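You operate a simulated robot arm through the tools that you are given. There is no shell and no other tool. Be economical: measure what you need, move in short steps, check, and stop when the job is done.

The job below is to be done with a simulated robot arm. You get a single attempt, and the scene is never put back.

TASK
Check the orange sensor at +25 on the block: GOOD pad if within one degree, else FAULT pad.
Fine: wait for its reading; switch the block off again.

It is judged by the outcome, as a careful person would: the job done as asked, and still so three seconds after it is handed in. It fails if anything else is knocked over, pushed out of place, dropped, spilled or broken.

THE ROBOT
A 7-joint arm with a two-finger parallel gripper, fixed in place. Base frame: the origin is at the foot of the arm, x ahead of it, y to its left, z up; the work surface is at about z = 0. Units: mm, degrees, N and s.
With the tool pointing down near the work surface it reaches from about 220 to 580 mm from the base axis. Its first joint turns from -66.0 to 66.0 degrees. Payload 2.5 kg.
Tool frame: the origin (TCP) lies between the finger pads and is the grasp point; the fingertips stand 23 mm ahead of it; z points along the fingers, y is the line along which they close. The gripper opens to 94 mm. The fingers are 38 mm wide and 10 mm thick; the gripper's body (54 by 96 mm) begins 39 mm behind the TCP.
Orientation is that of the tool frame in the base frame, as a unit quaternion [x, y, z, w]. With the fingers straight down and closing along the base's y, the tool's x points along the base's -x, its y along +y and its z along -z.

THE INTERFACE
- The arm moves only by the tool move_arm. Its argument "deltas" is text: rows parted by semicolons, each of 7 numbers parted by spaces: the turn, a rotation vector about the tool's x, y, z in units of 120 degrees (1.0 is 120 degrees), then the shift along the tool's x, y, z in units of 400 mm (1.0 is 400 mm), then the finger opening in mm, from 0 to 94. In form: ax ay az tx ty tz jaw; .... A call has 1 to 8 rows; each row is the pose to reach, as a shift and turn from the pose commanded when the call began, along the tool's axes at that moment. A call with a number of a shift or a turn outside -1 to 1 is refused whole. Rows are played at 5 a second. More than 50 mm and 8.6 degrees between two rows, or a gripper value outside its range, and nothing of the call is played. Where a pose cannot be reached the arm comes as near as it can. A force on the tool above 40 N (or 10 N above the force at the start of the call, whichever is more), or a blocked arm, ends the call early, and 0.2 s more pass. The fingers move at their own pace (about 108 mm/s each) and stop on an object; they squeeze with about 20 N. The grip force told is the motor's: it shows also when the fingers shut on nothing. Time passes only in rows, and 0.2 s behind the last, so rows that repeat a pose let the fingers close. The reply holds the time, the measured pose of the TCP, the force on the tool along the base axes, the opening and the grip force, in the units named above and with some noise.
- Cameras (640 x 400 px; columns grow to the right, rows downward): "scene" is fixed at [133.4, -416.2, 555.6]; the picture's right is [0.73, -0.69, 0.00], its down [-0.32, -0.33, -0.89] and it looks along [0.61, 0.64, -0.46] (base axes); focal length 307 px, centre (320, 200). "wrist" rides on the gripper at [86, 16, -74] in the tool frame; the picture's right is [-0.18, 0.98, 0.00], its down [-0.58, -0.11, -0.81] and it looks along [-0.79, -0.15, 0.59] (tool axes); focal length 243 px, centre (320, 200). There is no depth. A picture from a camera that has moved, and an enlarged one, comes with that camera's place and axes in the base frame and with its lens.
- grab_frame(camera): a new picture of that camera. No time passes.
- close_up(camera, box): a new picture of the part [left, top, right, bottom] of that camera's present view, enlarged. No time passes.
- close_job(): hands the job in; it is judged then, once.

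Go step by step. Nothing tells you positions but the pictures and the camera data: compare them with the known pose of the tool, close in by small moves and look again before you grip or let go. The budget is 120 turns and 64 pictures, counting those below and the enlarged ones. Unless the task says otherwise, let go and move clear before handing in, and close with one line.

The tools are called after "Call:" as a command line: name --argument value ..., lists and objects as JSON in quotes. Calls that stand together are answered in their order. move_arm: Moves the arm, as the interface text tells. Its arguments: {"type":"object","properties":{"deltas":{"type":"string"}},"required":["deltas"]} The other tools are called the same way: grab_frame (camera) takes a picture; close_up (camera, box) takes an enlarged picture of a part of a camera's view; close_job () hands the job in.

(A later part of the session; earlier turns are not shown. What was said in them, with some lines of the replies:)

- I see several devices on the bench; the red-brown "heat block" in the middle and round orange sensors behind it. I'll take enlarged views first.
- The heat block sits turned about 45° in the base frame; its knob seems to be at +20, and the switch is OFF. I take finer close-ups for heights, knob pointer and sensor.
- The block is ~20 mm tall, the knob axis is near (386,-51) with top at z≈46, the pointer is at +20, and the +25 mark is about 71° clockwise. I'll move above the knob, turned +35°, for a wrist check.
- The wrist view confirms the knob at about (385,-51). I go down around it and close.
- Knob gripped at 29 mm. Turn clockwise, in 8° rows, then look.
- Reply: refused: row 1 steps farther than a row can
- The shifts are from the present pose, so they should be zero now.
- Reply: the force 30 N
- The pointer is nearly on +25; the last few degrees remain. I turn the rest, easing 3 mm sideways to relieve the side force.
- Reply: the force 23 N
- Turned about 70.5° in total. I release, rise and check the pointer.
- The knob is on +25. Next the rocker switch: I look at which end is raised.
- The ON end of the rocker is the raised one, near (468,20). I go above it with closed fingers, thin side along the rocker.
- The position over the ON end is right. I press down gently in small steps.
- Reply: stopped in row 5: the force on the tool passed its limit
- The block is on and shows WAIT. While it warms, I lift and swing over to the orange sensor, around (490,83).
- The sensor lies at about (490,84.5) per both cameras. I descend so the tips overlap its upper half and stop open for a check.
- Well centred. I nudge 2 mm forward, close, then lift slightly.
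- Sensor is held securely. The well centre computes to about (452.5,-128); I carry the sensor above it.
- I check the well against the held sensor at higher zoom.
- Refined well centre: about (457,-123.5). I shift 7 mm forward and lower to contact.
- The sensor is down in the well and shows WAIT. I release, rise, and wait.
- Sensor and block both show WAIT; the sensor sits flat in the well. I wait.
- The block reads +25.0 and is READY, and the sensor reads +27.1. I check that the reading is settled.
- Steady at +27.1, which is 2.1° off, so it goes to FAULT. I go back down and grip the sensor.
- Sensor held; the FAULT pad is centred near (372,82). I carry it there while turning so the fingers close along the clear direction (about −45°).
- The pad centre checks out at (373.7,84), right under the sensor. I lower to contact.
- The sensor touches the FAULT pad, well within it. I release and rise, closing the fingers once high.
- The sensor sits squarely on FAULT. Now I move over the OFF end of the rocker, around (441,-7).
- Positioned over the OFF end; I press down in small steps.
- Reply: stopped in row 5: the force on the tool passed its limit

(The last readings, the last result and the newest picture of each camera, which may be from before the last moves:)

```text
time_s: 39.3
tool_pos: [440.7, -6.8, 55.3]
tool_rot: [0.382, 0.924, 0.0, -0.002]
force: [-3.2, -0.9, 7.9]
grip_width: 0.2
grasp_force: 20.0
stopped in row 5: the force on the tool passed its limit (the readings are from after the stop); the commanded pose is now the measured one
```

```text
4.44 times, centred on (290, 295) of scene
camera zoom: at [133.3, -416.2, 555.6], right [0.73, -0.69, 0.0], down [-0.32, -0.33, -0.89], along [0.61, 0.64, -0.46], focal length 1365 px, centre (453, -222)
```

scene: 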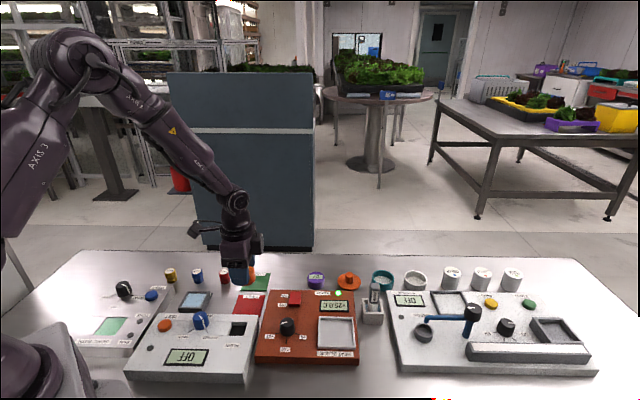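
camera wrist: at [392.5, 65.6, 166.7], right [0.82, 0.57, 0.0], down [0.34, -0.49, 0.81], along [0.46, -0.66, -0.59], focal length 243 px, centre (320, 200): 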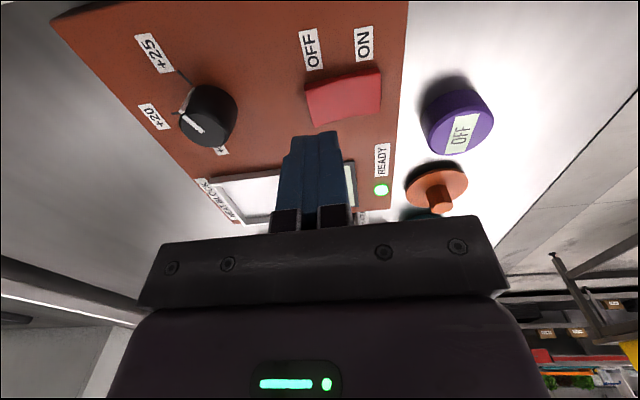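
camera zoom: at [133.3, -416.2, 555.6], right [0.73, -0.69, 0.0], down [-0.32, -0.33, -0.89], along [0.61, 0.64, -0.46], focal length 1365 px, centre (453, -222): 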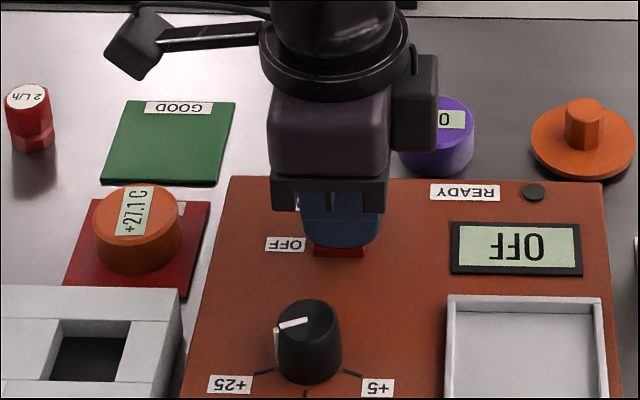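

The block shows OFF. I rise clear and check the whole scene.

Call:
move_arm --deltas "0 0 0 0 0 -0.08 0; 0 0 0 0 0 -0.18 0; 0 0 0 0 0 -0.28 0; 0 0 0 0 0 -0.36 0; 0 0 0 0 0 -0.36 0"

Call:
close_up --camera "scene" --box '[100, 230, 400, 390]'

```text
time_s: 40.5
tool_pos: [441.5, -8.4, 196.8]
tool_rot: [0.382, 0.924, 0.001, -0.002]
force: [0.2, -0.5, 0.3]
grip_width: 0.0
grasp_force: 20.5
```

```text
2.13 times, centred on (250, 310) of scene
camera zoom: at [133.4, -416.2, 555.6], right [0.73, -0.69, 0.0], down [-0.32, -0.33, -0.89], along [0.61, 0.64, -0.46], focal length 655 px, centre (469, -35)
```

zoom: 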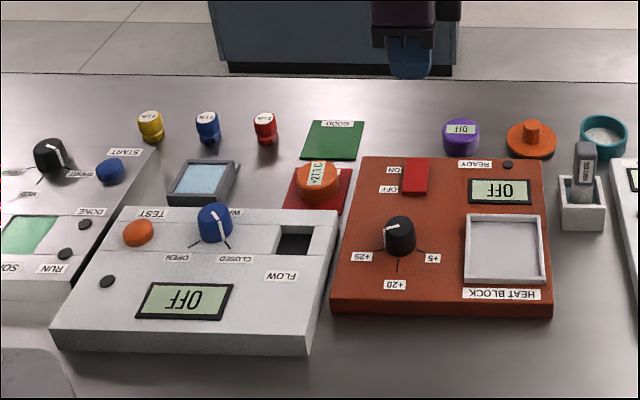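

The block is off, the sensor is on FAULT, and everything else is in place, so I'm handing in.

Call:
close_job

```text
The job is handed in.
```

The orange sensor read +27.1 °C with the block at +25.0 °C, 2.1° off, so it is on the FAULT pad and the block is switched off again.
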